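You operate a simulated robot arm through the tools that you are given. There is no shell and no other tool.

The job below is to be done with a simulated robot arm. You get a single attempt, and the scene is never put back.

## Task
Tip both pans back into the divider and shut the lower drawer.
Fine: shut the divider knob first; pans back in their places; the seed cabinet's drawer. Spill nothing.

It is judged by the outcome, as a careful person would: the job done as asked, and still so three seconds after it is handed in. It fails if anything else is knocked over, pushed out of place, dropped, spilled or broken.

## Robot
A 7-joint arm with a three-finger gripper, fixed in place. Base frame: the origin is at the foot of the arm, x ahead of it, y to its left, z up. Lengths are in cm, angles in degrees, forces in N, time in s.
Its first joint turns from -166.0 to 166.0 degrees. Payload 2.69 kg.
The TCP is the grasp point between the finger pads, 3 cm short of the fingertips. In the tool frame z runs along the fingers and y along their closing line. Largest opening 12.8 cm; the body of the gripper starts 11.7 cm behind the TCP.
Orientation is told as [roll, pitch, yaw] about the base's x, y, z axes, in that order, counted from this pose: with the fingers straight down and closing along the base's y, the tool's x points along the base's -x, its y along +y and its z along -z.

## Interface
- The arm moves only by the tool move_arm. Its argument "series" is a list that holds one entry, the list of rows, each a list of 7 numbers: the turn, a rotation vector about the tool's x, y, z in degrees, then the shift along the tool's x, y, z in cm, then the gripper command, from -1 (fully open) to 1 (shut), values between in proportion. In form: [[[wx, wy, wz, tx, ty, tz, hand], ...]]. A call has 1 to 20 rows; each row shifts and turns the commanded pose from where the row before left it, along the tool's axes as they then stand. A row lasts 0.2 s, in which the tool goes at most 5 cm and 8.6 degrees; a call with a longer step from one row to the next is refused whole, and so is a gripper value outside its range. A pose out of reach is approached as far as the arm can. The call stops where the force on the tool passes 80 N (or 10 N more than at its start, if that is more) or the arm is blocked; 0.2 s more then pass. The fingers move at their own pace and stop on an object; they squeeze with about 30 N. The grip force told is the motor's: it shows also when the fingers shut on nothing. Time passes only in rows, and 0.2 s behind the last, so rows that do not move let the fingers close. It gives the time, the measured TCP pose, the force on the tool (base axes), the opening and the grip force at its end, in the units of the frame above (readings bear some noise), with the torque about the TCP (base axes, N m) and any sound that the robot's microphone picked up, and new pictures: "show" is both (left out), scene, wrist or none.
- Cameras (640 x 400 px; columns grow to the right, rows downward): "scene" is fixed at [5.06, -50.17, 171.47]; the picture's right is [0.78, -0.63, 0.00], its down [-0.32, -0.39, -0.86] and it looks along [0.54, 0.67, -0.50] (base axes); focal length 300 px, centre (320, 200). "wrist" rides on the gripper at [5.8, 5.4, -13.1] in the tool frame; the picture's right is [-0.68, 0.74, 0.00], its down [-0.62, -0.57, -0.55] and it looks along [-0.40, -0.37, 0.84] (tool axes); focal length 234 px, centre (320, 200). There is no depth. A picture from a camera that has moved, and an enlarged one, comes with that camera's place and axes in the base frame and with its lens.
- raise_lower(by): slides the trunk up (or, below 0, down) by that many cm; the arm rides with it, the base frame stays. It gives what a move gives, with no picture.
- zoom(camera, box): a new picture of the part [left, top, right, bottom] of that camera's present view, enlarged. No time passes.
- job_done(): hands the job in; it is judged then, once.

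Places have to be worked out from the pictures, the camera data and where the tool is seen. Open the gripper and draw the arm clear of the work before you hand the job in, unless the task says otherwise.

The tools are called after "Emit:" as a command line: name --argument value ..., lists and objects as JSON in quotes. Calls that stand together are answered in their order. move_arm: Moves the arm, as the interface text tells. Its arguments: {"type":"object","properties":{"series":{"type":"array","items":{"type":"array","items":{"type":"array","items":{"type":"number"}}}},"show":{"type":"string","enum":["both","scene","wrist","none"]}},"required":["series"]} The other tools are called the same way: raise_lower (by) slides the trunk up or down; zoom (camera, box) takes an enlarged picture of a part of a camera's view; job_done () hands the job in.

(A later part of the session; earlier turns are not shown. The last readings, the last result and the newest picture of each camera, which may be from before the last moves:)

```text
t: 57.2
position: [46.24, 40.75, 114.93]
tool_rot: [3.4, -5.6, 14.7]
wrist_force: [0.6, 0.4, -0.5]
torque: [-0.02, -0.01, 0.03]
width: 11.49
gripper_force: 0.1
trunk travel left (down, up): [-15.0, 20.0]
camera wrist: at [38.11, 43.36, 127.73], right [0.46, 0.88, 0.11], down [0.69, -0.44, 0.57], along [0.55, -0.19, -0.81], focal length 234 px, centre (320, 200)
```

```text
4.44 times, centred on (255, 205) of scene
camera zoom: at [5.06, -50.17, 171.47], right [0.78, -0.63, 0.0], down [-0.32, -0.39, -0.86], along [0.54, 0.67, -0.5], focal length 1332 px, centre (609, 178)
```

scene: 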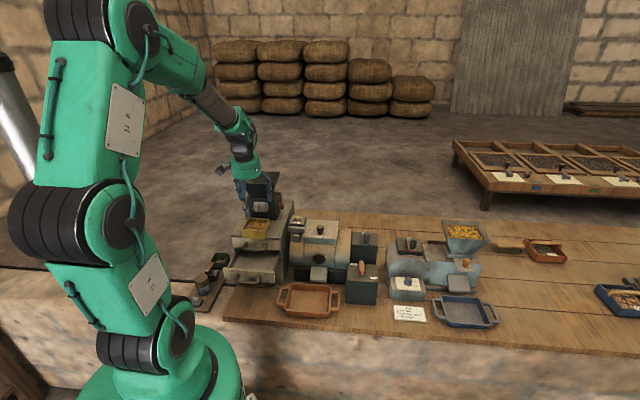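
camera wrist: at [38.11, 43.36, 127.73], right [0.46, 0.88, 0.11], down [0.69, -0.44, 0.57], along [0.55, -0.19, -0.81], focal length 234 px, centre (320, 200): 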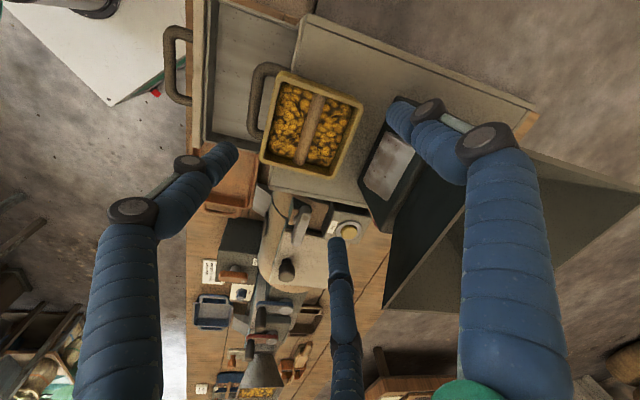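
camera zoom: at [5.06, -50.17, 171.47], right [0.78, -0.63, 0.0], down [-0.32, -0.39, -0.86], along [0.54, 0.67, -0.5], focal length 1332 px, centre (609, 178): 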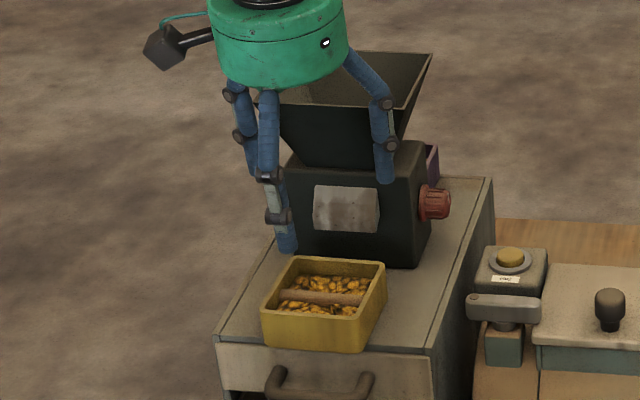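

The pan is centred about D 61.75, L 3.8 with ~2° of rotation. I'll match that and descend 6 cm, then check before the rest.

Emit:
move_arm --series '[[[0, 0, 2, 0.1, 0, 2.0, -0.8], [0, 0, 0, 0.12, 0, 2.0, -0.8], [0, 0, 0, 0, 0, 2.0, -0.8]]]' --show "both"

Emit:
zoom --camera "wrist" --box '[200, 60, 440, 260]'

Emit:
zoom --camera "scene" --box '[205, 170, 305, 250]'

```text
t: 58.0
position: [46.46, 41.25, 108.97]
tool_rot: [3.6, -5.7, 12.7]
wrist_force: [0.9, 1.0, 0.0]
torque: [0.04, 0.0, -0.03]
width: 11.5
gripper_force: 0.1
trunk travel left (down, up): [-15.0, 20.0]
camera wrist: at [38.42, 44.02, 121.86], right [0.49, 0.86, 0.11], down [0.68, -0.46, 0.57], along [0.54, -0.2, -0.81], focal length 234 px, centre (320, 200)
```

scene: 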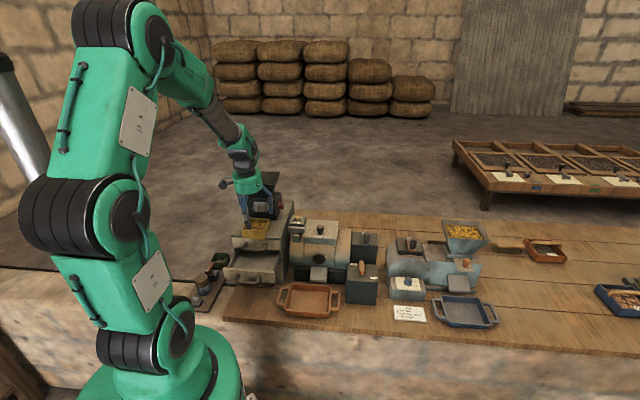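
wrist: 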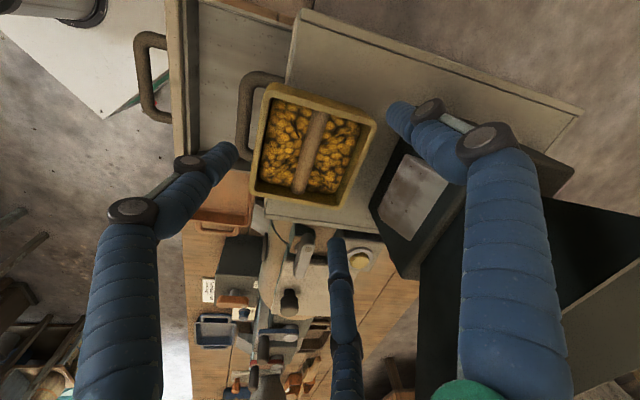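

```text
2.00 times, centred on (320, 160) of wrist
camera zoom: at [38.42, 44.02, 121.86], right [0.49, 0.86, 0.11], down [0.68, -0.46, 0.57], along [0.54, -0.2, -0.81], focal length 468 px, centre (320, 280)
```

zoom: 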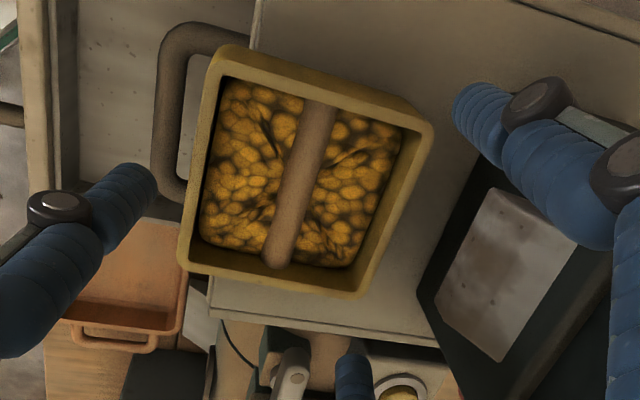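

```text
5.00 times, centred on (255, 210) of scene
camera zoom: at [5.06, -50.17, 171.47], right [0.78, -0.63, 0.0], down [-0.32, -0.39, -0.86], along [0.54, 0.67, -0.5], focal length 1498 px, centre (645, 150)
```

zoom: 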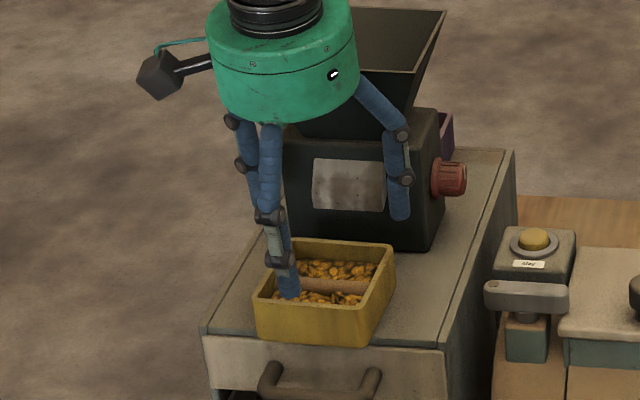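

All three tips are outside the pan walls by roughly 0.5–0.8 cm. I'll go down the remaining 4.4 cm in small steps.

Emit:
move_arm --series '[[[0, 0, 0, -0.05, -0.1, 1.5, -0.8], [0, 0, 0, 0, 0, 1.5, -0.8]]]' --show "none"

Emit:
move_arm --series '[[[0, 0, 0, 0, 0, 0.7, -0.8], [0, 0, 0, 0, 0, 0.7, -0.8]]]' --show "both"

Emit:
zoom --camera "wrist" --box '[200, 60, 440, 260]'

Emit:
zoom --camera "scene" --box '[205, 170, 305, 250]'

```text
t: 58.6
position: [46.67, 41.33, 105.93]
tool_rot: [3.7, -5.7, 12.7]
wrist_force: [-0.1, 0.0, 0.0]
torque: [-0.01, 0.0, 0.01]
width: 11.5
gripper_force: 0.1
trunk travel left (down, up): [-15.0, 20.0]
```

```text
t: 59.2
position: [46.78, 41.62, 104.69]
tool_rot: [3.8, -5.6, 12.7]
wrist_force: [0.0, -0.2, 1.0]
torque: [0.02, -0.02, 0.02]
width: 11.48
gripper_force: 0.1
trunk travel left (down, up): [-15.0, 20.0]
camera wrist: at [38.84, 44.29, 117.6], right [0.49, 0.86, 0.11], down [0.68, -0.46, 0.57], along [0.54, -0.2, -0.81], focal length 234 px, centre (320, 200)
```

scene: 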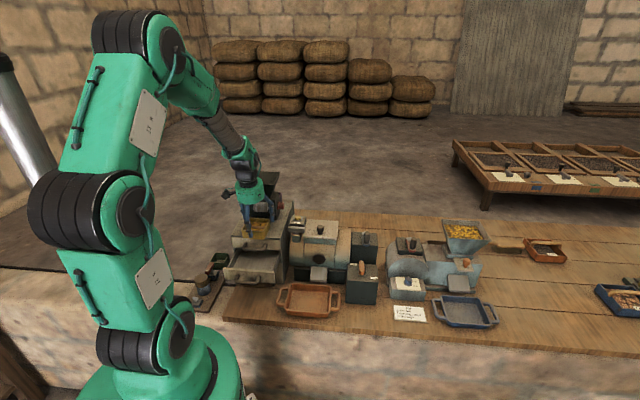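
wrist: 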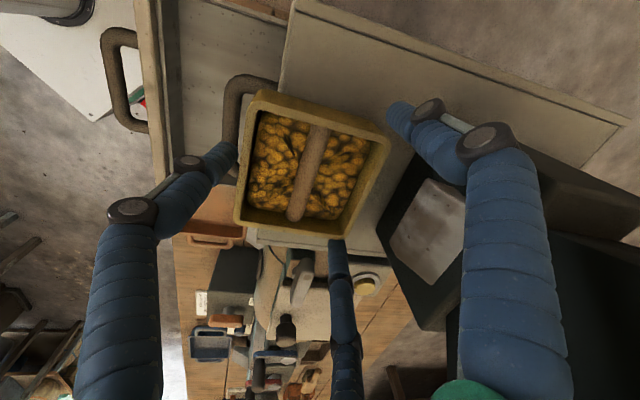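

```text
2.00 times, centred on (320, 160) of wrist
camera zoom: at [38.84, 44.29, 117.6], right [0.49, 0.86, 0.11], down [0.68, -0.46, 0.57], along [0.54, -0.2, -0.81], focal length 468 px, centre (320, 280)
```

zoom: 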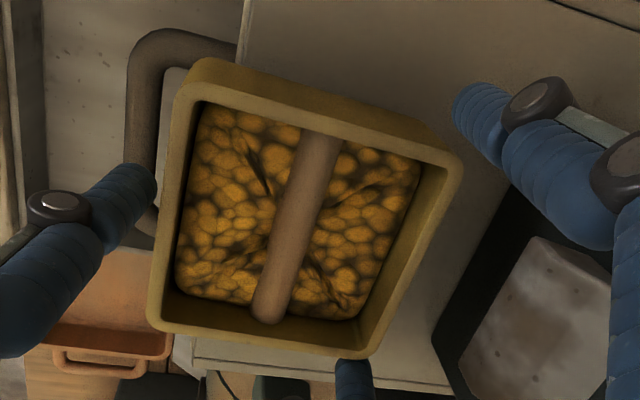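

```text
5.00 times, centred on (255, 210) of scene
camera zoom: at [5.06, -50.17, 171.47], right [0.78, -0.63, 0.0], down [-0.32, -0.39, -0.86], along [0.54, 0.67, -0.5], focal length 1498 px, centre (645, 150)
```

zoom: 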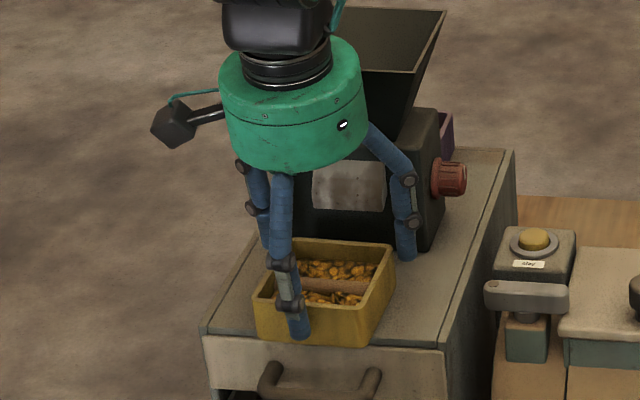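

Fingers surround the pan with no contact. I'll lower another 0.4 cm and close gradually.

Emit:
move_arm --series '[[[0, 0, 0, 0, 0, 0.4, -0.8], [0, 0, 0, 0, 0, 0, -0.7], [0, 0, 0, 0, 0, 0, -0.64], [0, 0, 0, 0, 0, 0, -0.58], [0, 0, 0, 0, 0, 0, -0.52]]]' --show "both"

Emit:
zoom --camera "wrist" --box '[200, 60, 440, 260]'

Emit:
zoom --camera "scene" --box '[205, 170, 305, 250]'

```text
t: 60.4
position: [46.89, 41.51, 104.36]
tool_rot: [3.7, -5.7, 12.8]
wrist_force: [0.4, -0.4, 2.7]
torque: [-0.04, 0.03, -0.09]
width: 10.59
gripper_force: 30.1
trunk travel left (down, up): [-15.0, 20.0]
camera wrist: at [38.9, 44.32, 117.2], right [0.49, 0.86, 0.11], down [0.68, -0.46, 0.57], along [0.54, -0.2, -0.81], focal length 234 px, centre (320, 200)
```

scene: 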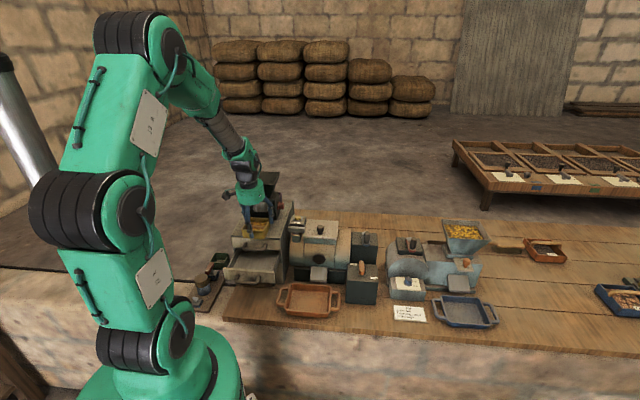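
wrist: 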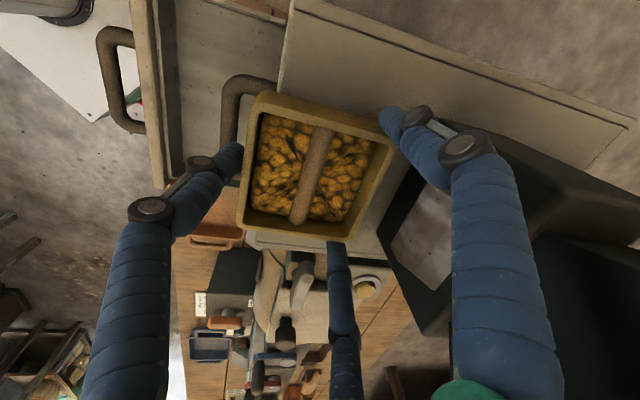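

```text
2.00 times, centred on (320, 160) of wrist
camera zoom: at [38.9, 44.32, 117.2], right [0.49, 0.86, 0.11], down [0.68, -0.46, 0.57], along [0.54, -0.2, -0.81], focal length 468 px, centre (320, 280)
```

zoom: 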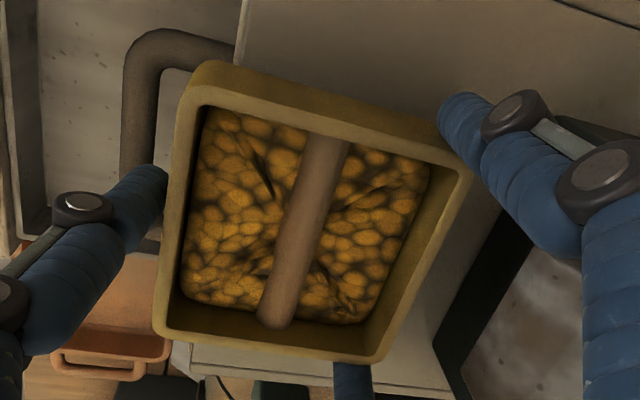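

```text
5.00 times, centred on (255, 210) of scene
camera zoom: at [5.06, -50.17, 171.47], right [0.78, -0.63, 0.0], down [-0.32, -0.39, -0.86], along [0.54, 0.67, -0.5], focal length 1498 px, centre (645, 150)
```

zoom: 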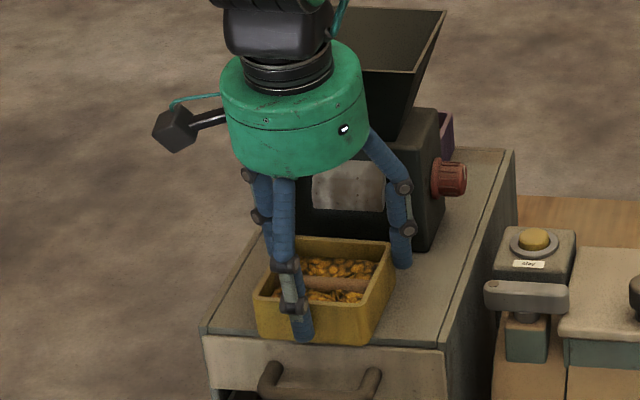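

The pan is held (opening 10.59 cm, 30 N). I'll tighten the command and lift 1 cm to test the hold.

Emit:
move_arm --series '[[[0, 0, 0, 0, 0, 0, 0.2], [0, 0, 0, 0, 0, 0, 0.2], [0, 0, 0, -0.05, 0.03, -0.5, 0.2], [0, 0, 0, -0.05, 0.03, -0.5, 0.2], [0, 0, 0, 0, 0, 0, 0.2]]]' --show "both"

Emit:
zoom --camera "wrist" --box '[200, 60, 440, 260]'

Emit:
zoom --camera "scene" --box '[205, 170, 305, 250]'

```text
t: 61.6
position: [46.98, 41.61, 105.28]
tool_rot: [3.7, -5.5, 12.7]
wrist_force: [1.2, 0.0, -2.6]
torque: [0.0, 0.0, -0.01]
width: 10.54
gripper_force: 30.2
trunk travel left (down, up): [-15.0, 20.0]
camera wrist: at [38.89, 44.32, 118.19], right [0.49, 0.86, 0.11], down [0.68, -0.46, 0.57], along [0.54, -0.2, -0.81], focal length 234 px, centre (320, 200)
```

scene: 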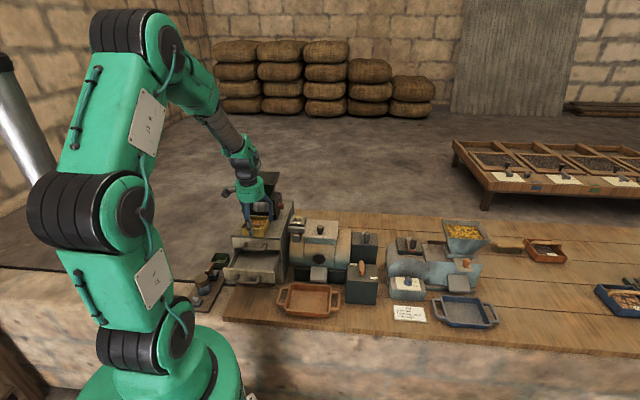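
wrist: 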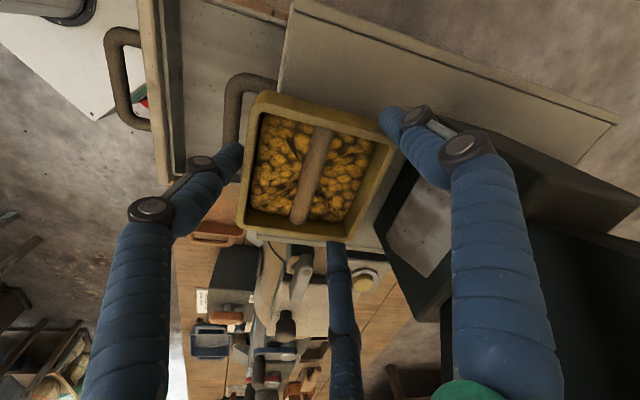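

```text
2.00 times, centred on (320, 160) of wrist
camera zoom: at [38.89, 44.32, 118.19], right [0.49, 0.86, 0.11], down [0.68, -0.46, 0.57], along [0.54, -0.2, -0.81], focal length 468 px, centre (320, 280)
```

zoom: 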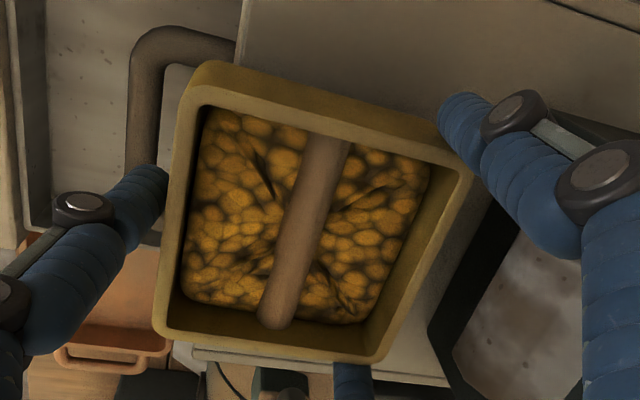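

```text
5.00 times, centred on (255, 210) of scene
camera zoom: at [5.06, -50.17, 171.47], right [0.78, -0.63, 0.0], down [-0.32, -0.39, -0.86], along [0.54, 0.67, -0.5], focal length 1498 px, centre (645, 150)
```

zoom: 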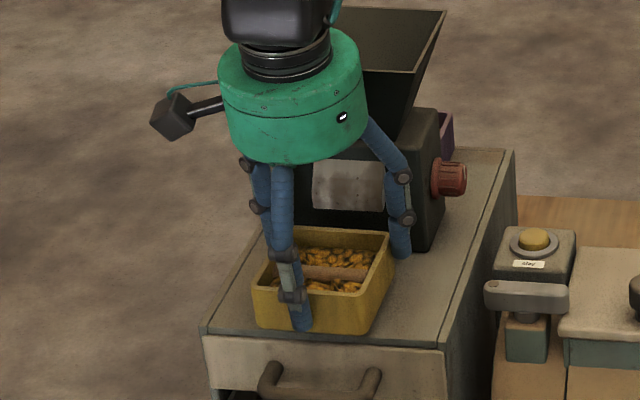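

The pan lifts cleanly and stays level (about 2.6 N). I'll raise it slowly straight up, well above the hopper rim.

Emit:
move_arm --series '[[[0, 0, 0, -0.034, 0.02, -1.5, 0.2], [0, 0, 0, -0.034, 0.02, -2.5, 0.2], [0, 0, 0, -0.034, 0.02, -2.5, 0.2], [0, 0, 0, -0.034, 0.02, -2.5, 0.2], [0, 0, 0, -0.034, 0.02, -2.5, 0.2], [0, 0, 0, -0.034, 0.02, -2.5, 0.2], [0, 0, 0, -0.034, 0.02, -2.5, 0.2], [0, 0, 0, -0.034, 0.02, -2.5, 0.2], [0, 0, 0, -0.034, 0.02, -2.5, 0.2], [0, 0, 0, -0.034, 0.02, -1.5, 0.2]]]' --show "both"

Emit:
zoom --camera "scene" --box '[205, 100, 325, 220]'

```text
t: 63.8
position: [45.24, 39.75, 128.11]
tool_rot: [3.6, -5.5, 12.7]
wrist_force: [0.8, 0.5, -2.5]
torque: [0.02, -0.02, 0.01]
width: 10.53
gripper_force: 29.6
trunk travel left (down, up): [-15.0, 20.0]
camera wrist: at [37.3, 42.59, 141.12], right [0.49, 0.86, 0.11], down [0.68, -0.46, 0.57], along [0.54, -0.2, -0.81], focal length 234 px, centre (320, 200)
```

scene: 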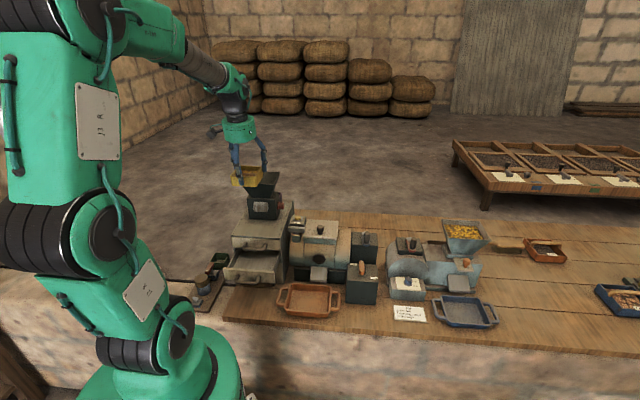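
wrist: 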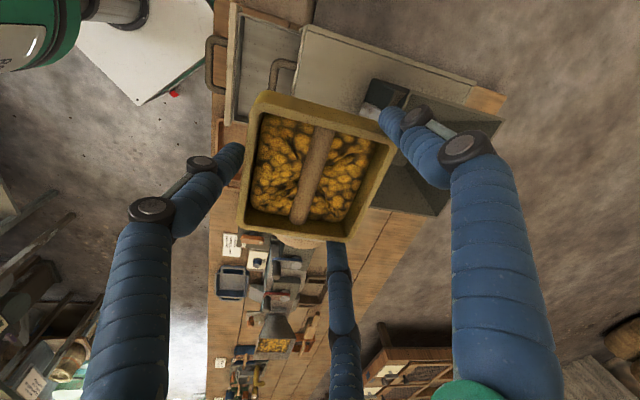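

```text
3.33 times, centred on (265, 160) of scene
camera zoom: at [5.06, -50.17, 171.47], right [0.78, -0.63, 0.0], down [-0.32, -0.39, -0.86], along [0.54, 0.67, -0.5], focal length 999 px, centre (503, 333)
```

zoom: 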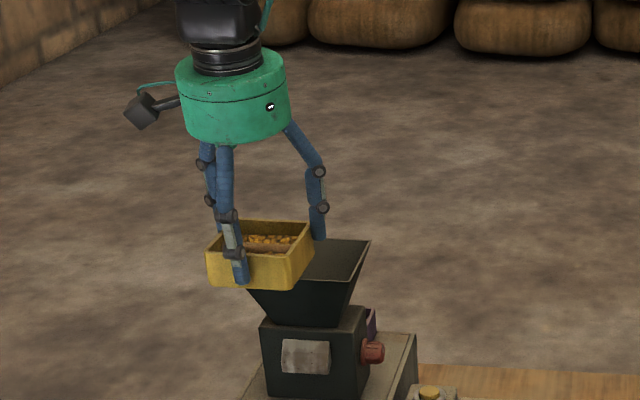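

The pan is above rim height and level. I'll carry it slowly over the hopper.

Emit:
move_arm --series '[[[0, 0, 0, -0.9, 0.7, 0.12, 0.2], [0, 0, 0, -1.6, 1.25, 0.213, 0.2], [0, 0, 0, -1.6, 1.25, 0.213, 0.2], [0, 0, 0, -1.6, 1.25, 0.213, 0.2], [0, 0, 0, -1.6, 1.25, 0.213, 0.2], [0, 0, 0, -1.6, 1.25, 0.213, 0.2], [0, 0, 0, -1.6, 1.25, 0.213, 0.2], [0, 0, 0, -0.8, 0.62, 0.11, 0.2]]]' --show "both"

Emit:
zoom --camera "scene" --box '[205, 100, 325, 220]'

Emit:
zoom --camera "wrist" --box '[200, 60, 440, 260]'

```text
t: 65.6
position: [54.5, 51.0, 128.35]
tool_rot: [3.7, -5.6, 12.7]
wrist_force: [-0.6, 0.4, -2.8]
torque: [0.0, 0.0, -0.01]
width: 10.53
gripper_force: 30.2
trunk travel left (down, up): [-15.0, 20.0]
camera wrist: at [46.45, 53.86, 141.24], right [0.49, 0.86, 0.11], down [0.68, -0.46, 0.57], along [0.54, -0.2, -0.81], focal length 234 px, centre (320, 200)
```

scene: 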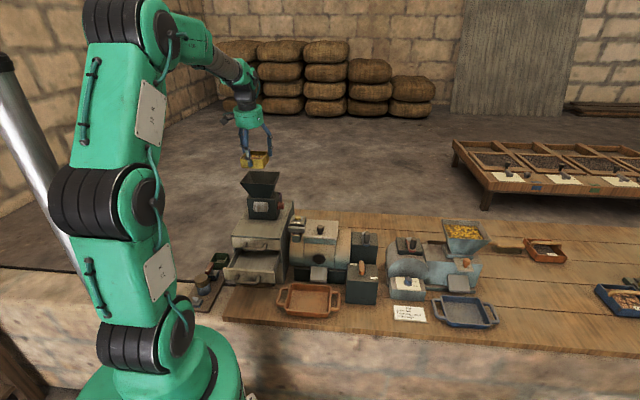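
wrist: 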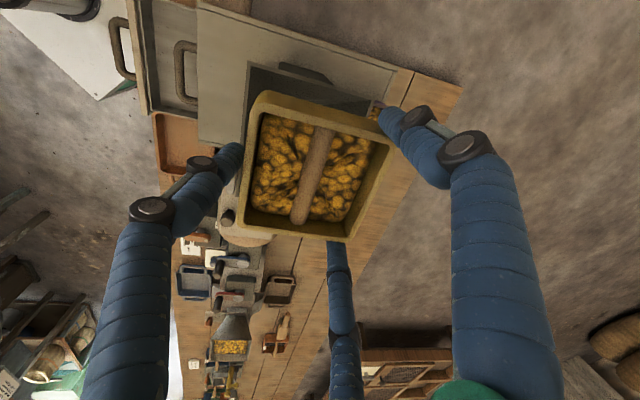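

```text
3.33 times, centred on (265, 160) of scene
camera zoom: at [5.06, -50.17, 171.47], right [0.78, -0.63, 0.0], down [-0.32, -0.39, -0.86], along [0.54, 0.67, -0.5], focal length 999 px, centre (503, 333)
```

zoom: 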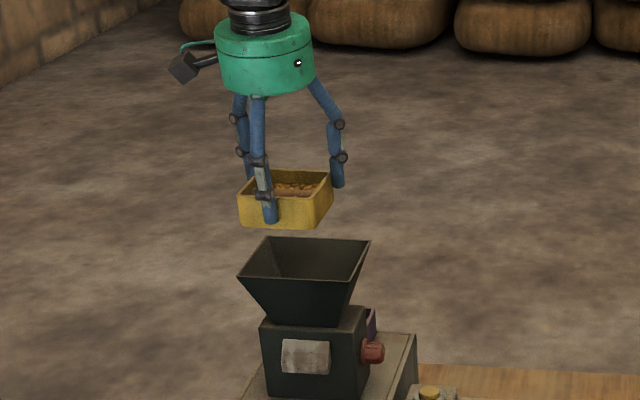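

```text
2.00 times, centred on (320, 160) of wrist
camera zoom: at [46.45, 53.86, 141.24], right [0.49, 0.86, 0.11], down [0.68, -0.46, 0.57], along [0.54, -0.2, -0.81], focal length 468 px, centre (320, 280)
```

zoom: 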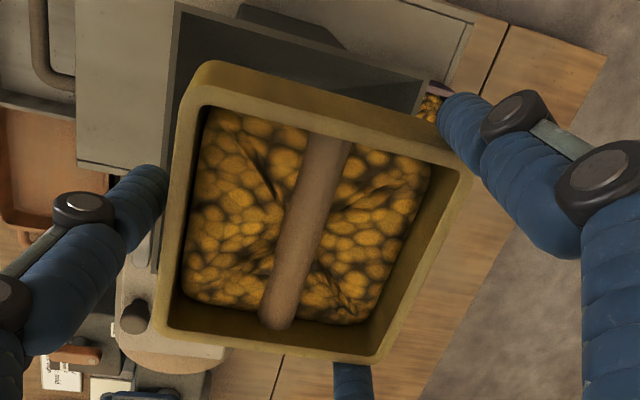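

The pan is centred over the hopper. I'll lower 2 cm and begin tilting slowly about the bench-depth axis (palm swinging to the right), to 40° first.

Emit:
move_arm --series '[[[0, 0, 0, 0.1, -0.064, 1.0, 0.2], [0, 0, 0, 0.1, -0.064, 1.0, 0.2], [-4.2, 2.64, 0.585, 0, 0, 0, 0.2], [-4.2, 2.64, 0.585, 0, 0, 0, 0.2], [-4.2, 2.64, 0.585, 0, 0, 0, 0.2], [-4.2, 2.64, 0.585, 0, 0, 0, 0.2], [-4.2, 2.64, 0.585, 0, 0, 0, 0.2], [-4.2, 2.64, 0.585, 0, 0, 0, 0.2], [-4.2, 2.64, 0.585, 0, 0, 0, 0.2], [-4.2, 2.64, 0.585, 0, 0, 0, 0.2]]]' --show "both"

Emit:
zoom --camera "scene" --box '[215, 110, 335, 220]'

Emit:
zoom --camera "wrist" --box '[200, 60, 440, 260]'

```text
t: 67.8
position: [54.37, 51.16, 126.38]
tool_rot: [38.0, 15.6, 15.8]
wrist_force: [-0.5, -0.9, -3.4]
torque: [-0.01, -0.04, -0.04]
width: 10.54
gripper_force: 29.9
trunk travel left (down, up): [-15.0, 20.0]
camera wrist: at [53.48, 46.75, 141.15], right [0.59, 0.77, 0.26], down [0.81, -0.59, -0.08], along [0.09, 0.25, -0.96], focal length 234 px, centre (320, 200)
```

scene: 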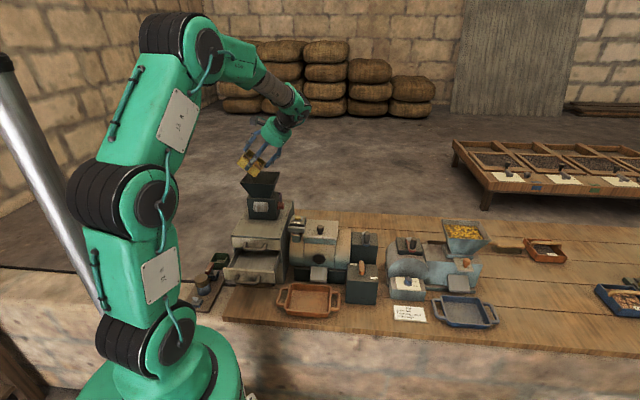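
wrist: 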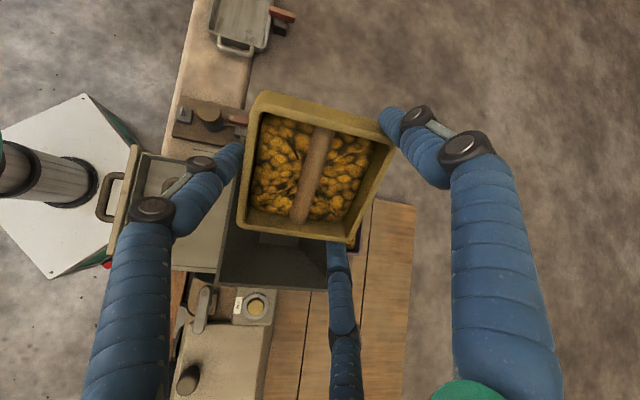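

```text
3.64 times, centred on (275, 165) of scene
camera zoom: at [5.06, -50.17, 171.47], right [0.78, -0.63, 0.0], down [-0.32, -0.39, -0.86], along [0.54, 0.67, -0.5], focal length 1089 px, centre (484, 327)
```

zoom: 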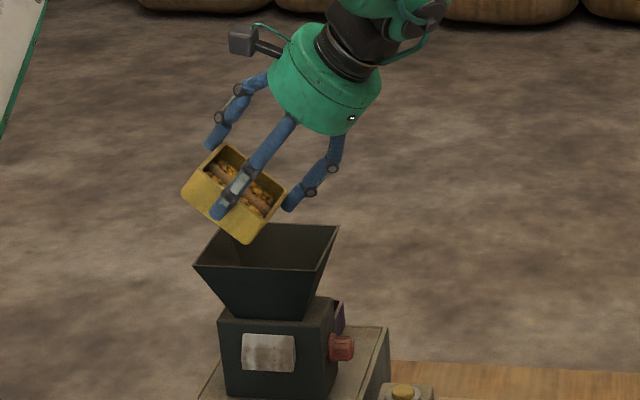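

```text
2.00 times, centred on (320, 160) of wrist
camera zoom: at [53.48, 46.75, 141.15], right [0.59, 0.77, 0.26], down [0.81, -0.59, -0.08], along [0.09, 0.25, -0.96], focal length 468 px, centre (320, 280)
```

zoom: 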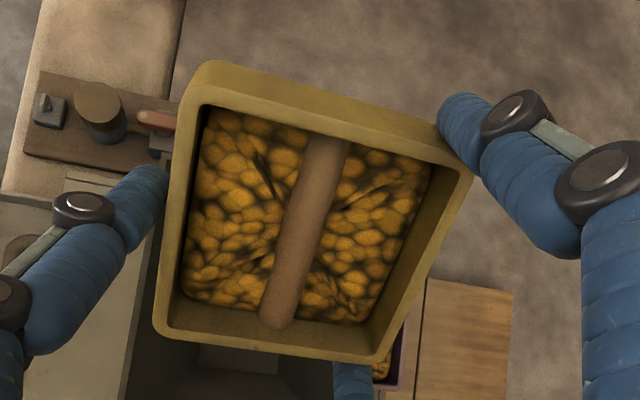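

At 40° the seeds still sit in place, lip well inside the hopper outline. I'll continue tilting to 70°, shifting slightly right to keep the lip over the middle.

Emit:
move_arm --series '[[[-4.2, 2.64, 0.585, -0.064, -0.072, -0.136, 0.2], [-4.2, 2.64, 0.585, -0.064, -0.072, -0.136, 0.2], [-4.2, 2.64, 0.585, -0.064, -0.072, -0.136, 0.2], [-4.2, 2.64, 0.585, -0.064, -0.072, -0.136, 0.2], [-4.2, 2.64, 0.585, -0.064, -0.072, -0.136, 0.2], [-4.2, 2.64, 0.585, -0.064, -0.072, -0.136, 0.2]]]' --show "both"

Emit:
zoom --camera "scene" --box '[215, 110, 335, 220]'

Emit:
zoom --camera "wrist" --box '[200, 60, 440, 260]'

```text
t: 69.2
position: [55.08, 50.41, 126.32]
tool_rot: [67.5, 27.7, 27.1]
wrist_force: [0.4, -0.4, -2.5]
torque: [-0.01, -0.06, 0.01]
width: 10.53
gripper_force: 30.0
trunk travel left (down, up): [-15.0, 20.0]
camera wrist: at [59.15, 41.07, 138.1], right [0.69, 0.67, 0.29], down [0.68, -0.46, -0.56], along [-0.24, 0.58, -0.77], focal length 234 px, centre (320, 200)
```

scene: 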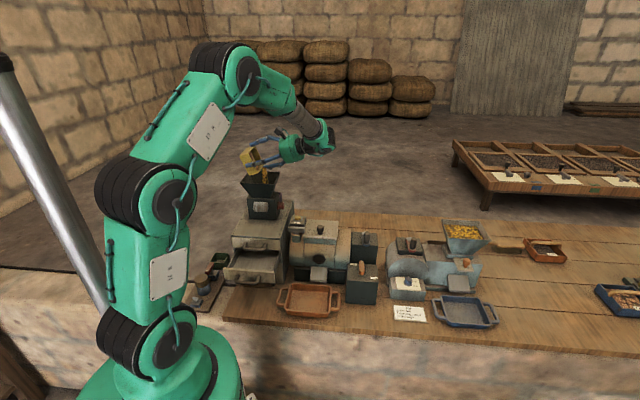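
wrist: 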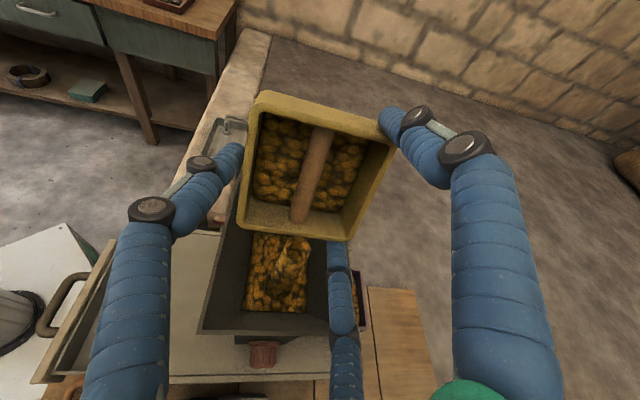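

```text
3.64 times, centred on (275, 165) of scene
camera zoom: at [5.06, -50.17, 171.47], right [0.78, -0.63, 0.0], down [-0.32, -0.39, -0.86], along [0.54, 0.67, -0.5], focal length 1089 px, centre (484, 327)
```

zoom: 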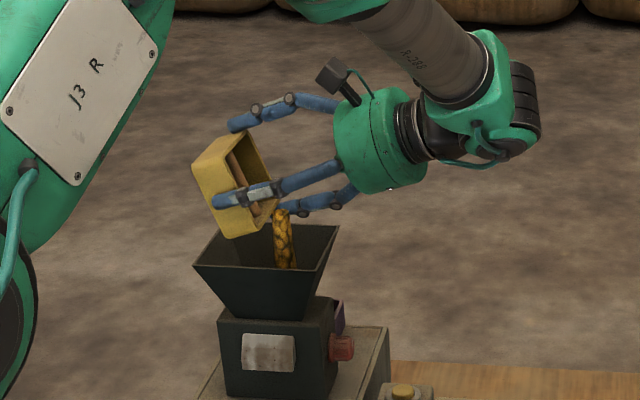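

```text
2.00 times, centred on (320, 160) of wrist
camera zoom: at [59.15, 41.07, 138.1], right [0.69, 0.67, 0.29], down [0.68, -0.46, -0.56], along [-0.24, 0.58, -0.77], focal length 468 px, centre (320, 280)
```

zoom: 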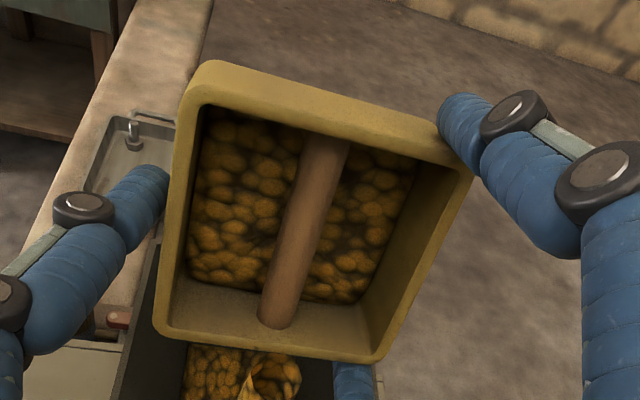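

Seeds are pouring in a stream into the hopper, landing inside. I'll hold a moment and tilt gradually further to empty the pan.

Emit:
move_arm --series '[[[0, 0, 0, 0, 0, 0, 0.2], [0, 0, 0, 0, 0, 0, 0.2], [0, 0, 0, 0, 0, 0, 0.2], [0, 0, 0, 0, 0, 0, 0.2], [0, 0, 0, 0, 0, 0, 0.2]]]' --show "both"

Emit:
zoom --camera "scene" --box '[215, 110, 335, 220]'

Emit:
zoom --camera "wrist" --box '[180, 80, 420, 380]'

```text
t: 70.4
position: [55.13, 50.37, 126.3]
tool_rot: [67.4, 27.8, 27.0]
wrist_force: [0.4, 0.0, -2.0]
torque: [-0.02, -0.07, 0.01]
width: 10.53
gripper_force: 30.1
trunk travel left (down, up): [-15.0, 20.0]
camera wrist: at [59.11, 41.09, 138.08], right [0.69, 0.67, 0.29], down [0.68, -0.46, -0.56], along [-0.24, 0.58, -0.78], focal length 234 px, centre (320, 200)
```

scene: 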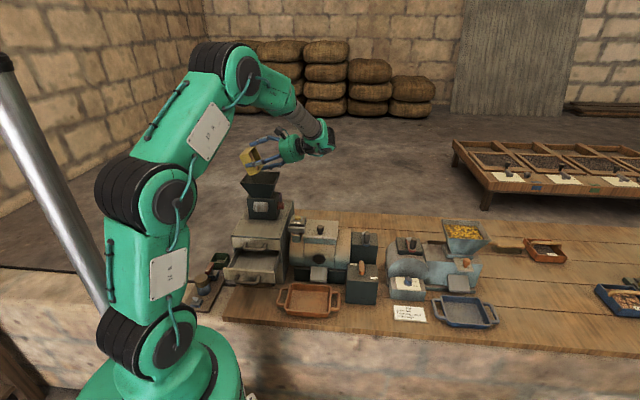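
wrist: 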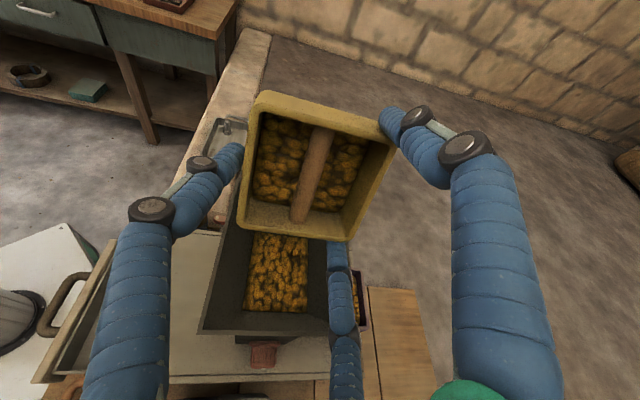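

```text
3.64 times, centred on (275, 165) of scene
camera zoom: at [5.06, -50.17, 171.47], right [0.78, -0.63, 0.0], down [-0.32, -0.39, -0.86], along [0.54, 0.67, -0.5], focal length 1089 px, centre (484, 327)
```

zoom: 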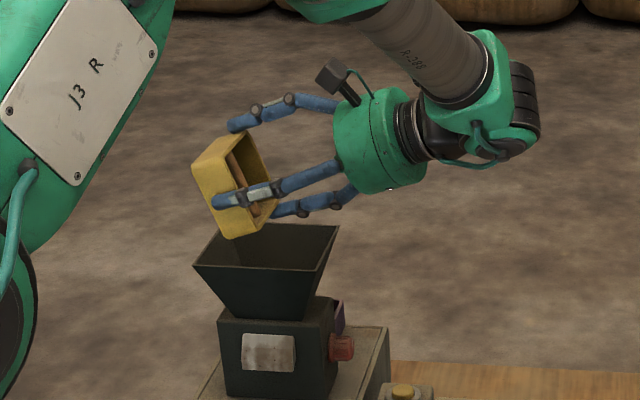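

```text
1.33 times, centred on (300, 230) of wrist
camera zoom: at [59.11, 41.09, 138.08], right [0.69, 0.67, 0.29], down [0.68, -0.46, -0.56], along [-0.24, 0.58, -0.78], focal length 312 px, centre (347, 160)
```

zoom: 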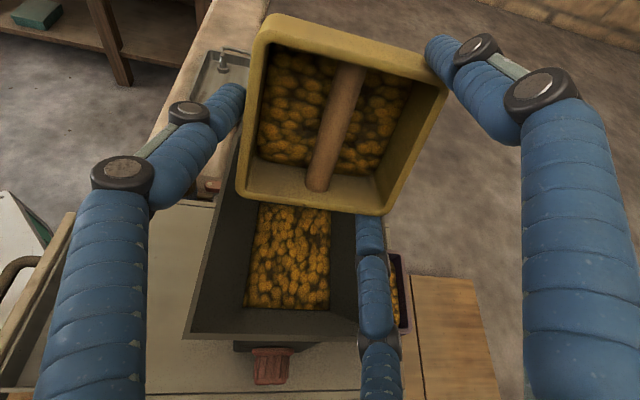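

The stream paused as the fill levelled to this tilt. I'll tilt on to 90°, watching.

Emit:
move_arm --series '[[[-3.36, 2.11, 0.468, -0.023, -0.01, -0.117, 0.2], [-3.36, 2.11, 0.468, -0.023, -0.01, -0.117, 0.2], [-3.36, 2.11, 0.468, -0.023, -0.01, -0.117, 0.2], [-3.36, 2.11, 0.468, -0.023, -0.01, -0.117, 0.2], [-3.36, 2.11, 0.468, -0.023, -0.01, -0.117, 0.2]]]' --show "both"

Emit:
zoom --camera "scene" --box '[215, 110, 335, 220]'

Emit:
zoom --camera "wrist" --box '[180, 80, 420, 380]'

```text
t: 71.6
position: [55.52, 49.88, 126.29]
tool_rot: [90.1, 32.2, 38.5]
wrist_force: [0.1, 0.9, -1.1]
torque: [-0.04, -0.07, 0.02]
width: 10.52
gripper_force: 29.9
trunk travel left (down, up): [-15.0, 20.0]
camera wrist: at [61.95, 38.23, 134.16], right [0.76, 0.6, 0.26], down [0.51, -0.29, -0.81], along [-0.41, 0.75, -0.53], focal length 234 px, centre (320, 200)
```

scene: 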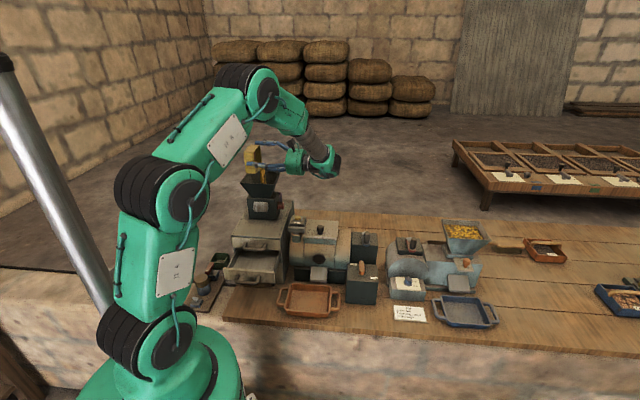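
wrist: 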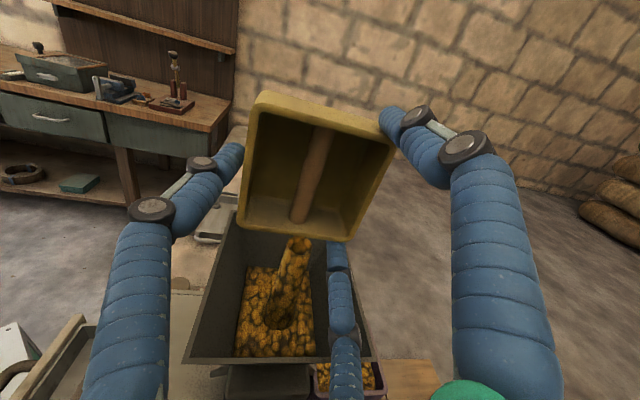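

```text
3.64 times, centred on (275, 165) of scene
camera zoom: at [5.06, -50.17, 171.47], right [0.78, -0.63, 0.0], down [-0.32, -0.39, -0.86], along [0.54, 0.67, -0.5], focal length 1089 px, centre (484, 327)
```

zoom: 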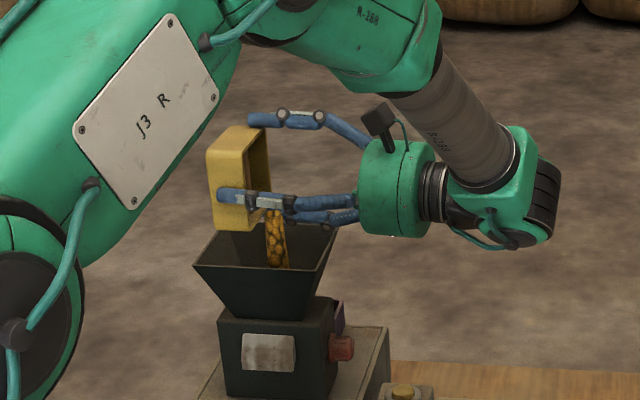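

```text
1.33 times, centred on (300, 230) of wrist
camera zoom: at [61.95, 38.23, 134.16], right [0.76, 0.6, 0.26], down [0.51, -0.29, -0.81], along [-0.41, 0.75, -0.53], focal length 312 px, centre (347, 160)
```

zoom: 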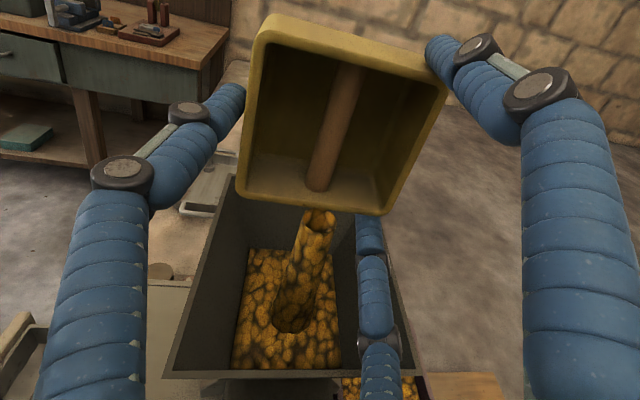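

The pan looks empty and the stream is finishing inside the hopper. I'll hold, with a slight extra tilt, to shed any remainder.

Emit:
move_arm --series '[[[0, 0, 0, 0, 0, 0, 0.2], [-1.68, 1.06, 0.234, 0, 0, 0, 0.2], [-1.68, 1.06, 0.234, 0, 0, 0, 0.2], [-1.68, 1.06, 0.234, 0, 0, 0, 0.2], [0, 0, 0, 0, 0, 0, 0.2], [0, 0, 0, 0, 0, 0, 0.2]]]' --show "both"

Emit:
zoom --camera "scene" --box '[215, 110, 335, 220]'

Emit:
zoom --camera "wrist" --box '[180, 80, 420, 380]'

```text
t: 73.0
position: [55.45, 49.87, 126.44]
tool_rot: [97.2, 32.6, 42.2]
wrist_force: [-0.2, 0.9, -1.7]
torque: [-0.01, -0.07, -0.01]
width: 10.51
gripper_force: 29.9
trunk travel left (down, up): [-15.0, 20.0]
camera wrist: at [62.45, 37.74, 132.84], right [0.78, 0.58, 0.25], down [0.45, -0.23, -0.86], along [-0.44, 0.78, -0.44], focal length 234 px, centre (320, 200)
```

scene: 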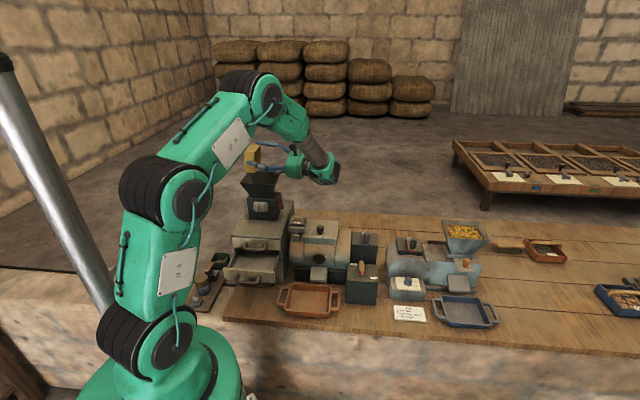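
wrist: 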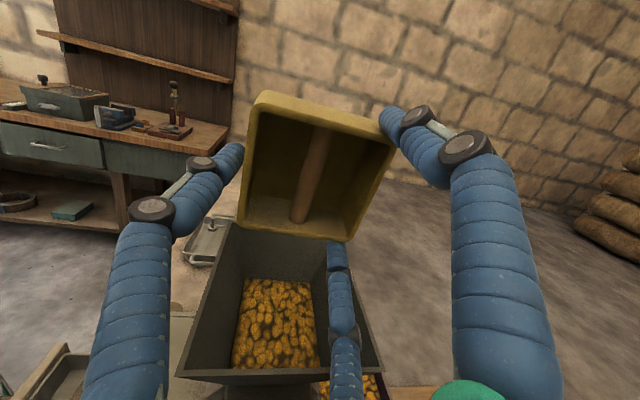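

```text
3.64 times, centred on (275, 165) of scene
camera zoom: at [5.06, -50.17, 171.47], right [0.78, -0.63, 0.0], down [-0.32, -0.39, -0.86], along [0.54, 0.67, -0.5], focal length 1089 px, centre (484, 327)
```

zoom: 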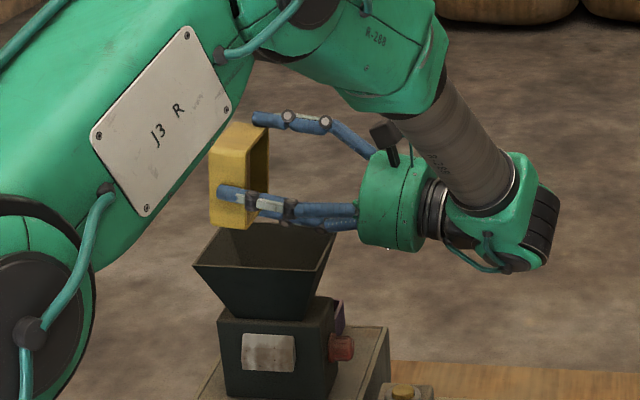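

```text
1.33 times, centred on (300, 230) of wrist
camera zoom: at [62.45, 37.74, 132.84], right [0.78, 0.58, 0.25], down [0.45, -0.23, -0.86], along [-0.44, 0.78, -0.44], focal length 312 px, centre (347, 160)
```

zoom: 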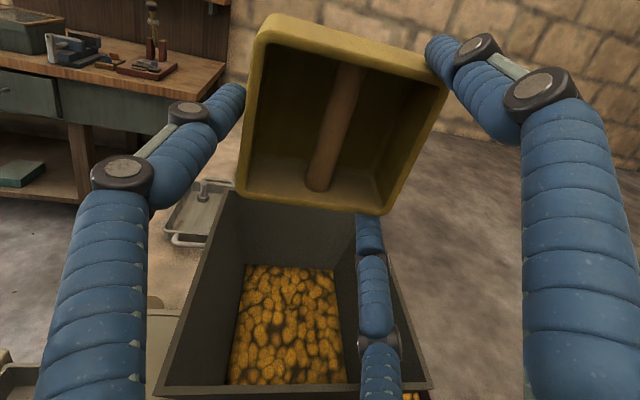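

The yellow pan is empty and the seeds are all in the hopper. I'll tilt it back level over the hopper and carry it back in front.

Emit:
move_arm --series '[[[6.73, -4.22, -0.936, 0, 0, 0, 0.2], [6.73, -4.22, -0.936, 0, 0, 0, 0.2], [6.73, -4.22, -0.936, 0, 0, 0, 0.2], [6.73, -4.22, -0.936, 0, 0, 0, 0.2], [6.73, -4.22, -0.936, 0, 0, 0, 0.2], [6.73, -4.22, -0.936, 0, 0, 0, 0.2], [6.73, -4.22, -0.936, 0, 0, 0, 0.2], [6.73, -4.22, -0.936, 0, 0, 0, 0.2], [6.73, -4.22, -0.936, 0, 0, 0, 0.2], [6.73, -4.22, -0.936, 0, 0, 0, 0.2], [6.73, -4.22, -0.936, 0, 0, 0, 0.2], [6.73, -4.22, -0.936, 0, 0, 0, 0.2], [0, 0, 0, 1.716, -1.077, -0.239, 0.2], [0, 0, 0, 1.716, -1.077, -0.239, 0.2], [0, 0, 0, 1.716, -1.077, -0.239, 0.2], [0, 0, 0, 1.716, -1.077, -0.239, 0.2], [0, 0, 0, 1.716, -1.077, -0.239, 0.2], [0, 0, 0, 1.716, -1.077, -0.239, 0.2], [0, 0, 0, 1.716, -1.077, -0.239, 0.2]]]' --show "both"

Emit:
zoom --camera "scene" --box '[205, 100, 325, 220]'

Emit:
zoom --camera "wrist" --box '[200, 60, 440, 260]'

```text
t: 77.0
position: [45.45, 39.83, 126.47]
tool_rot: [3.6, -5.7, 13.0]
wrist_force: [0.3, 0.5, -1.6]
torque: [0.02, -0.01, 0.01]
width: 10.54
gripper_force: 29.7
trunk travel left (down, up): [-15.0, 20.0]
camera wrist: at [37.42, 42.55, 139.44], right [0.49, 0.87, 0.11], down [0.68, -0.46, 0.57], along [0.55, -0.2, -0.81], focal length 234 px, centre (320, 200)
```

scene: 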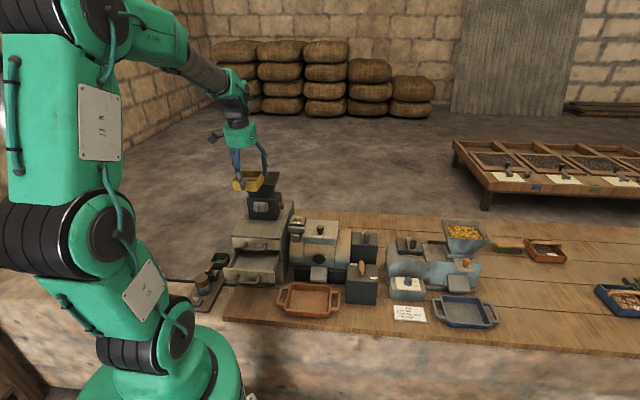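
wrist: 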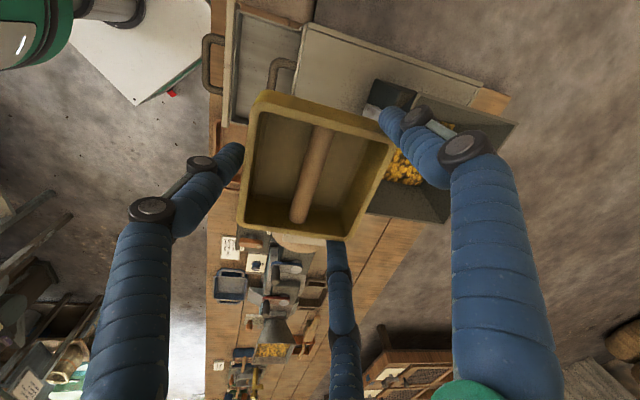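

```text
3.33 times, centred on (265, 160) of scene
camera zoom: at [5.06, -50.17, 171.47], right [0.78, -0.63, 0.0], down [-0.32, -0.39, -0.86], along [0.54, 0.67, -0.5], focal length 999 px, centre (503, 333)
```

zoom: 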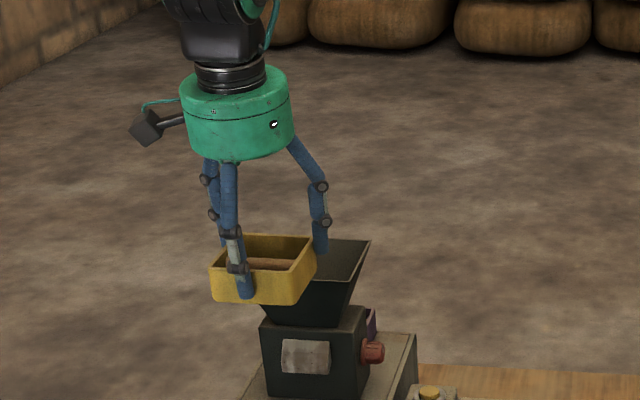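

```text
2.00 times, centred on (320, 160) of wrist
camera zoom: at [37.42, 42.55, 139.44], right [0.49, 0.87, 0.11], down [0.68, -0.46, 0.57], along [0.55, -0.2, -0.81], focal length 468 px, centre (320, 280)
```

zoom: 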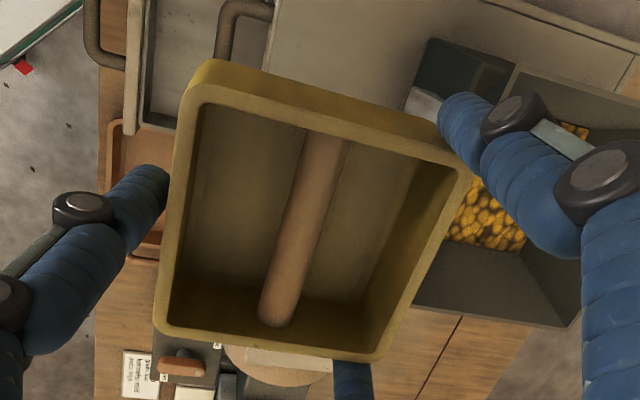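

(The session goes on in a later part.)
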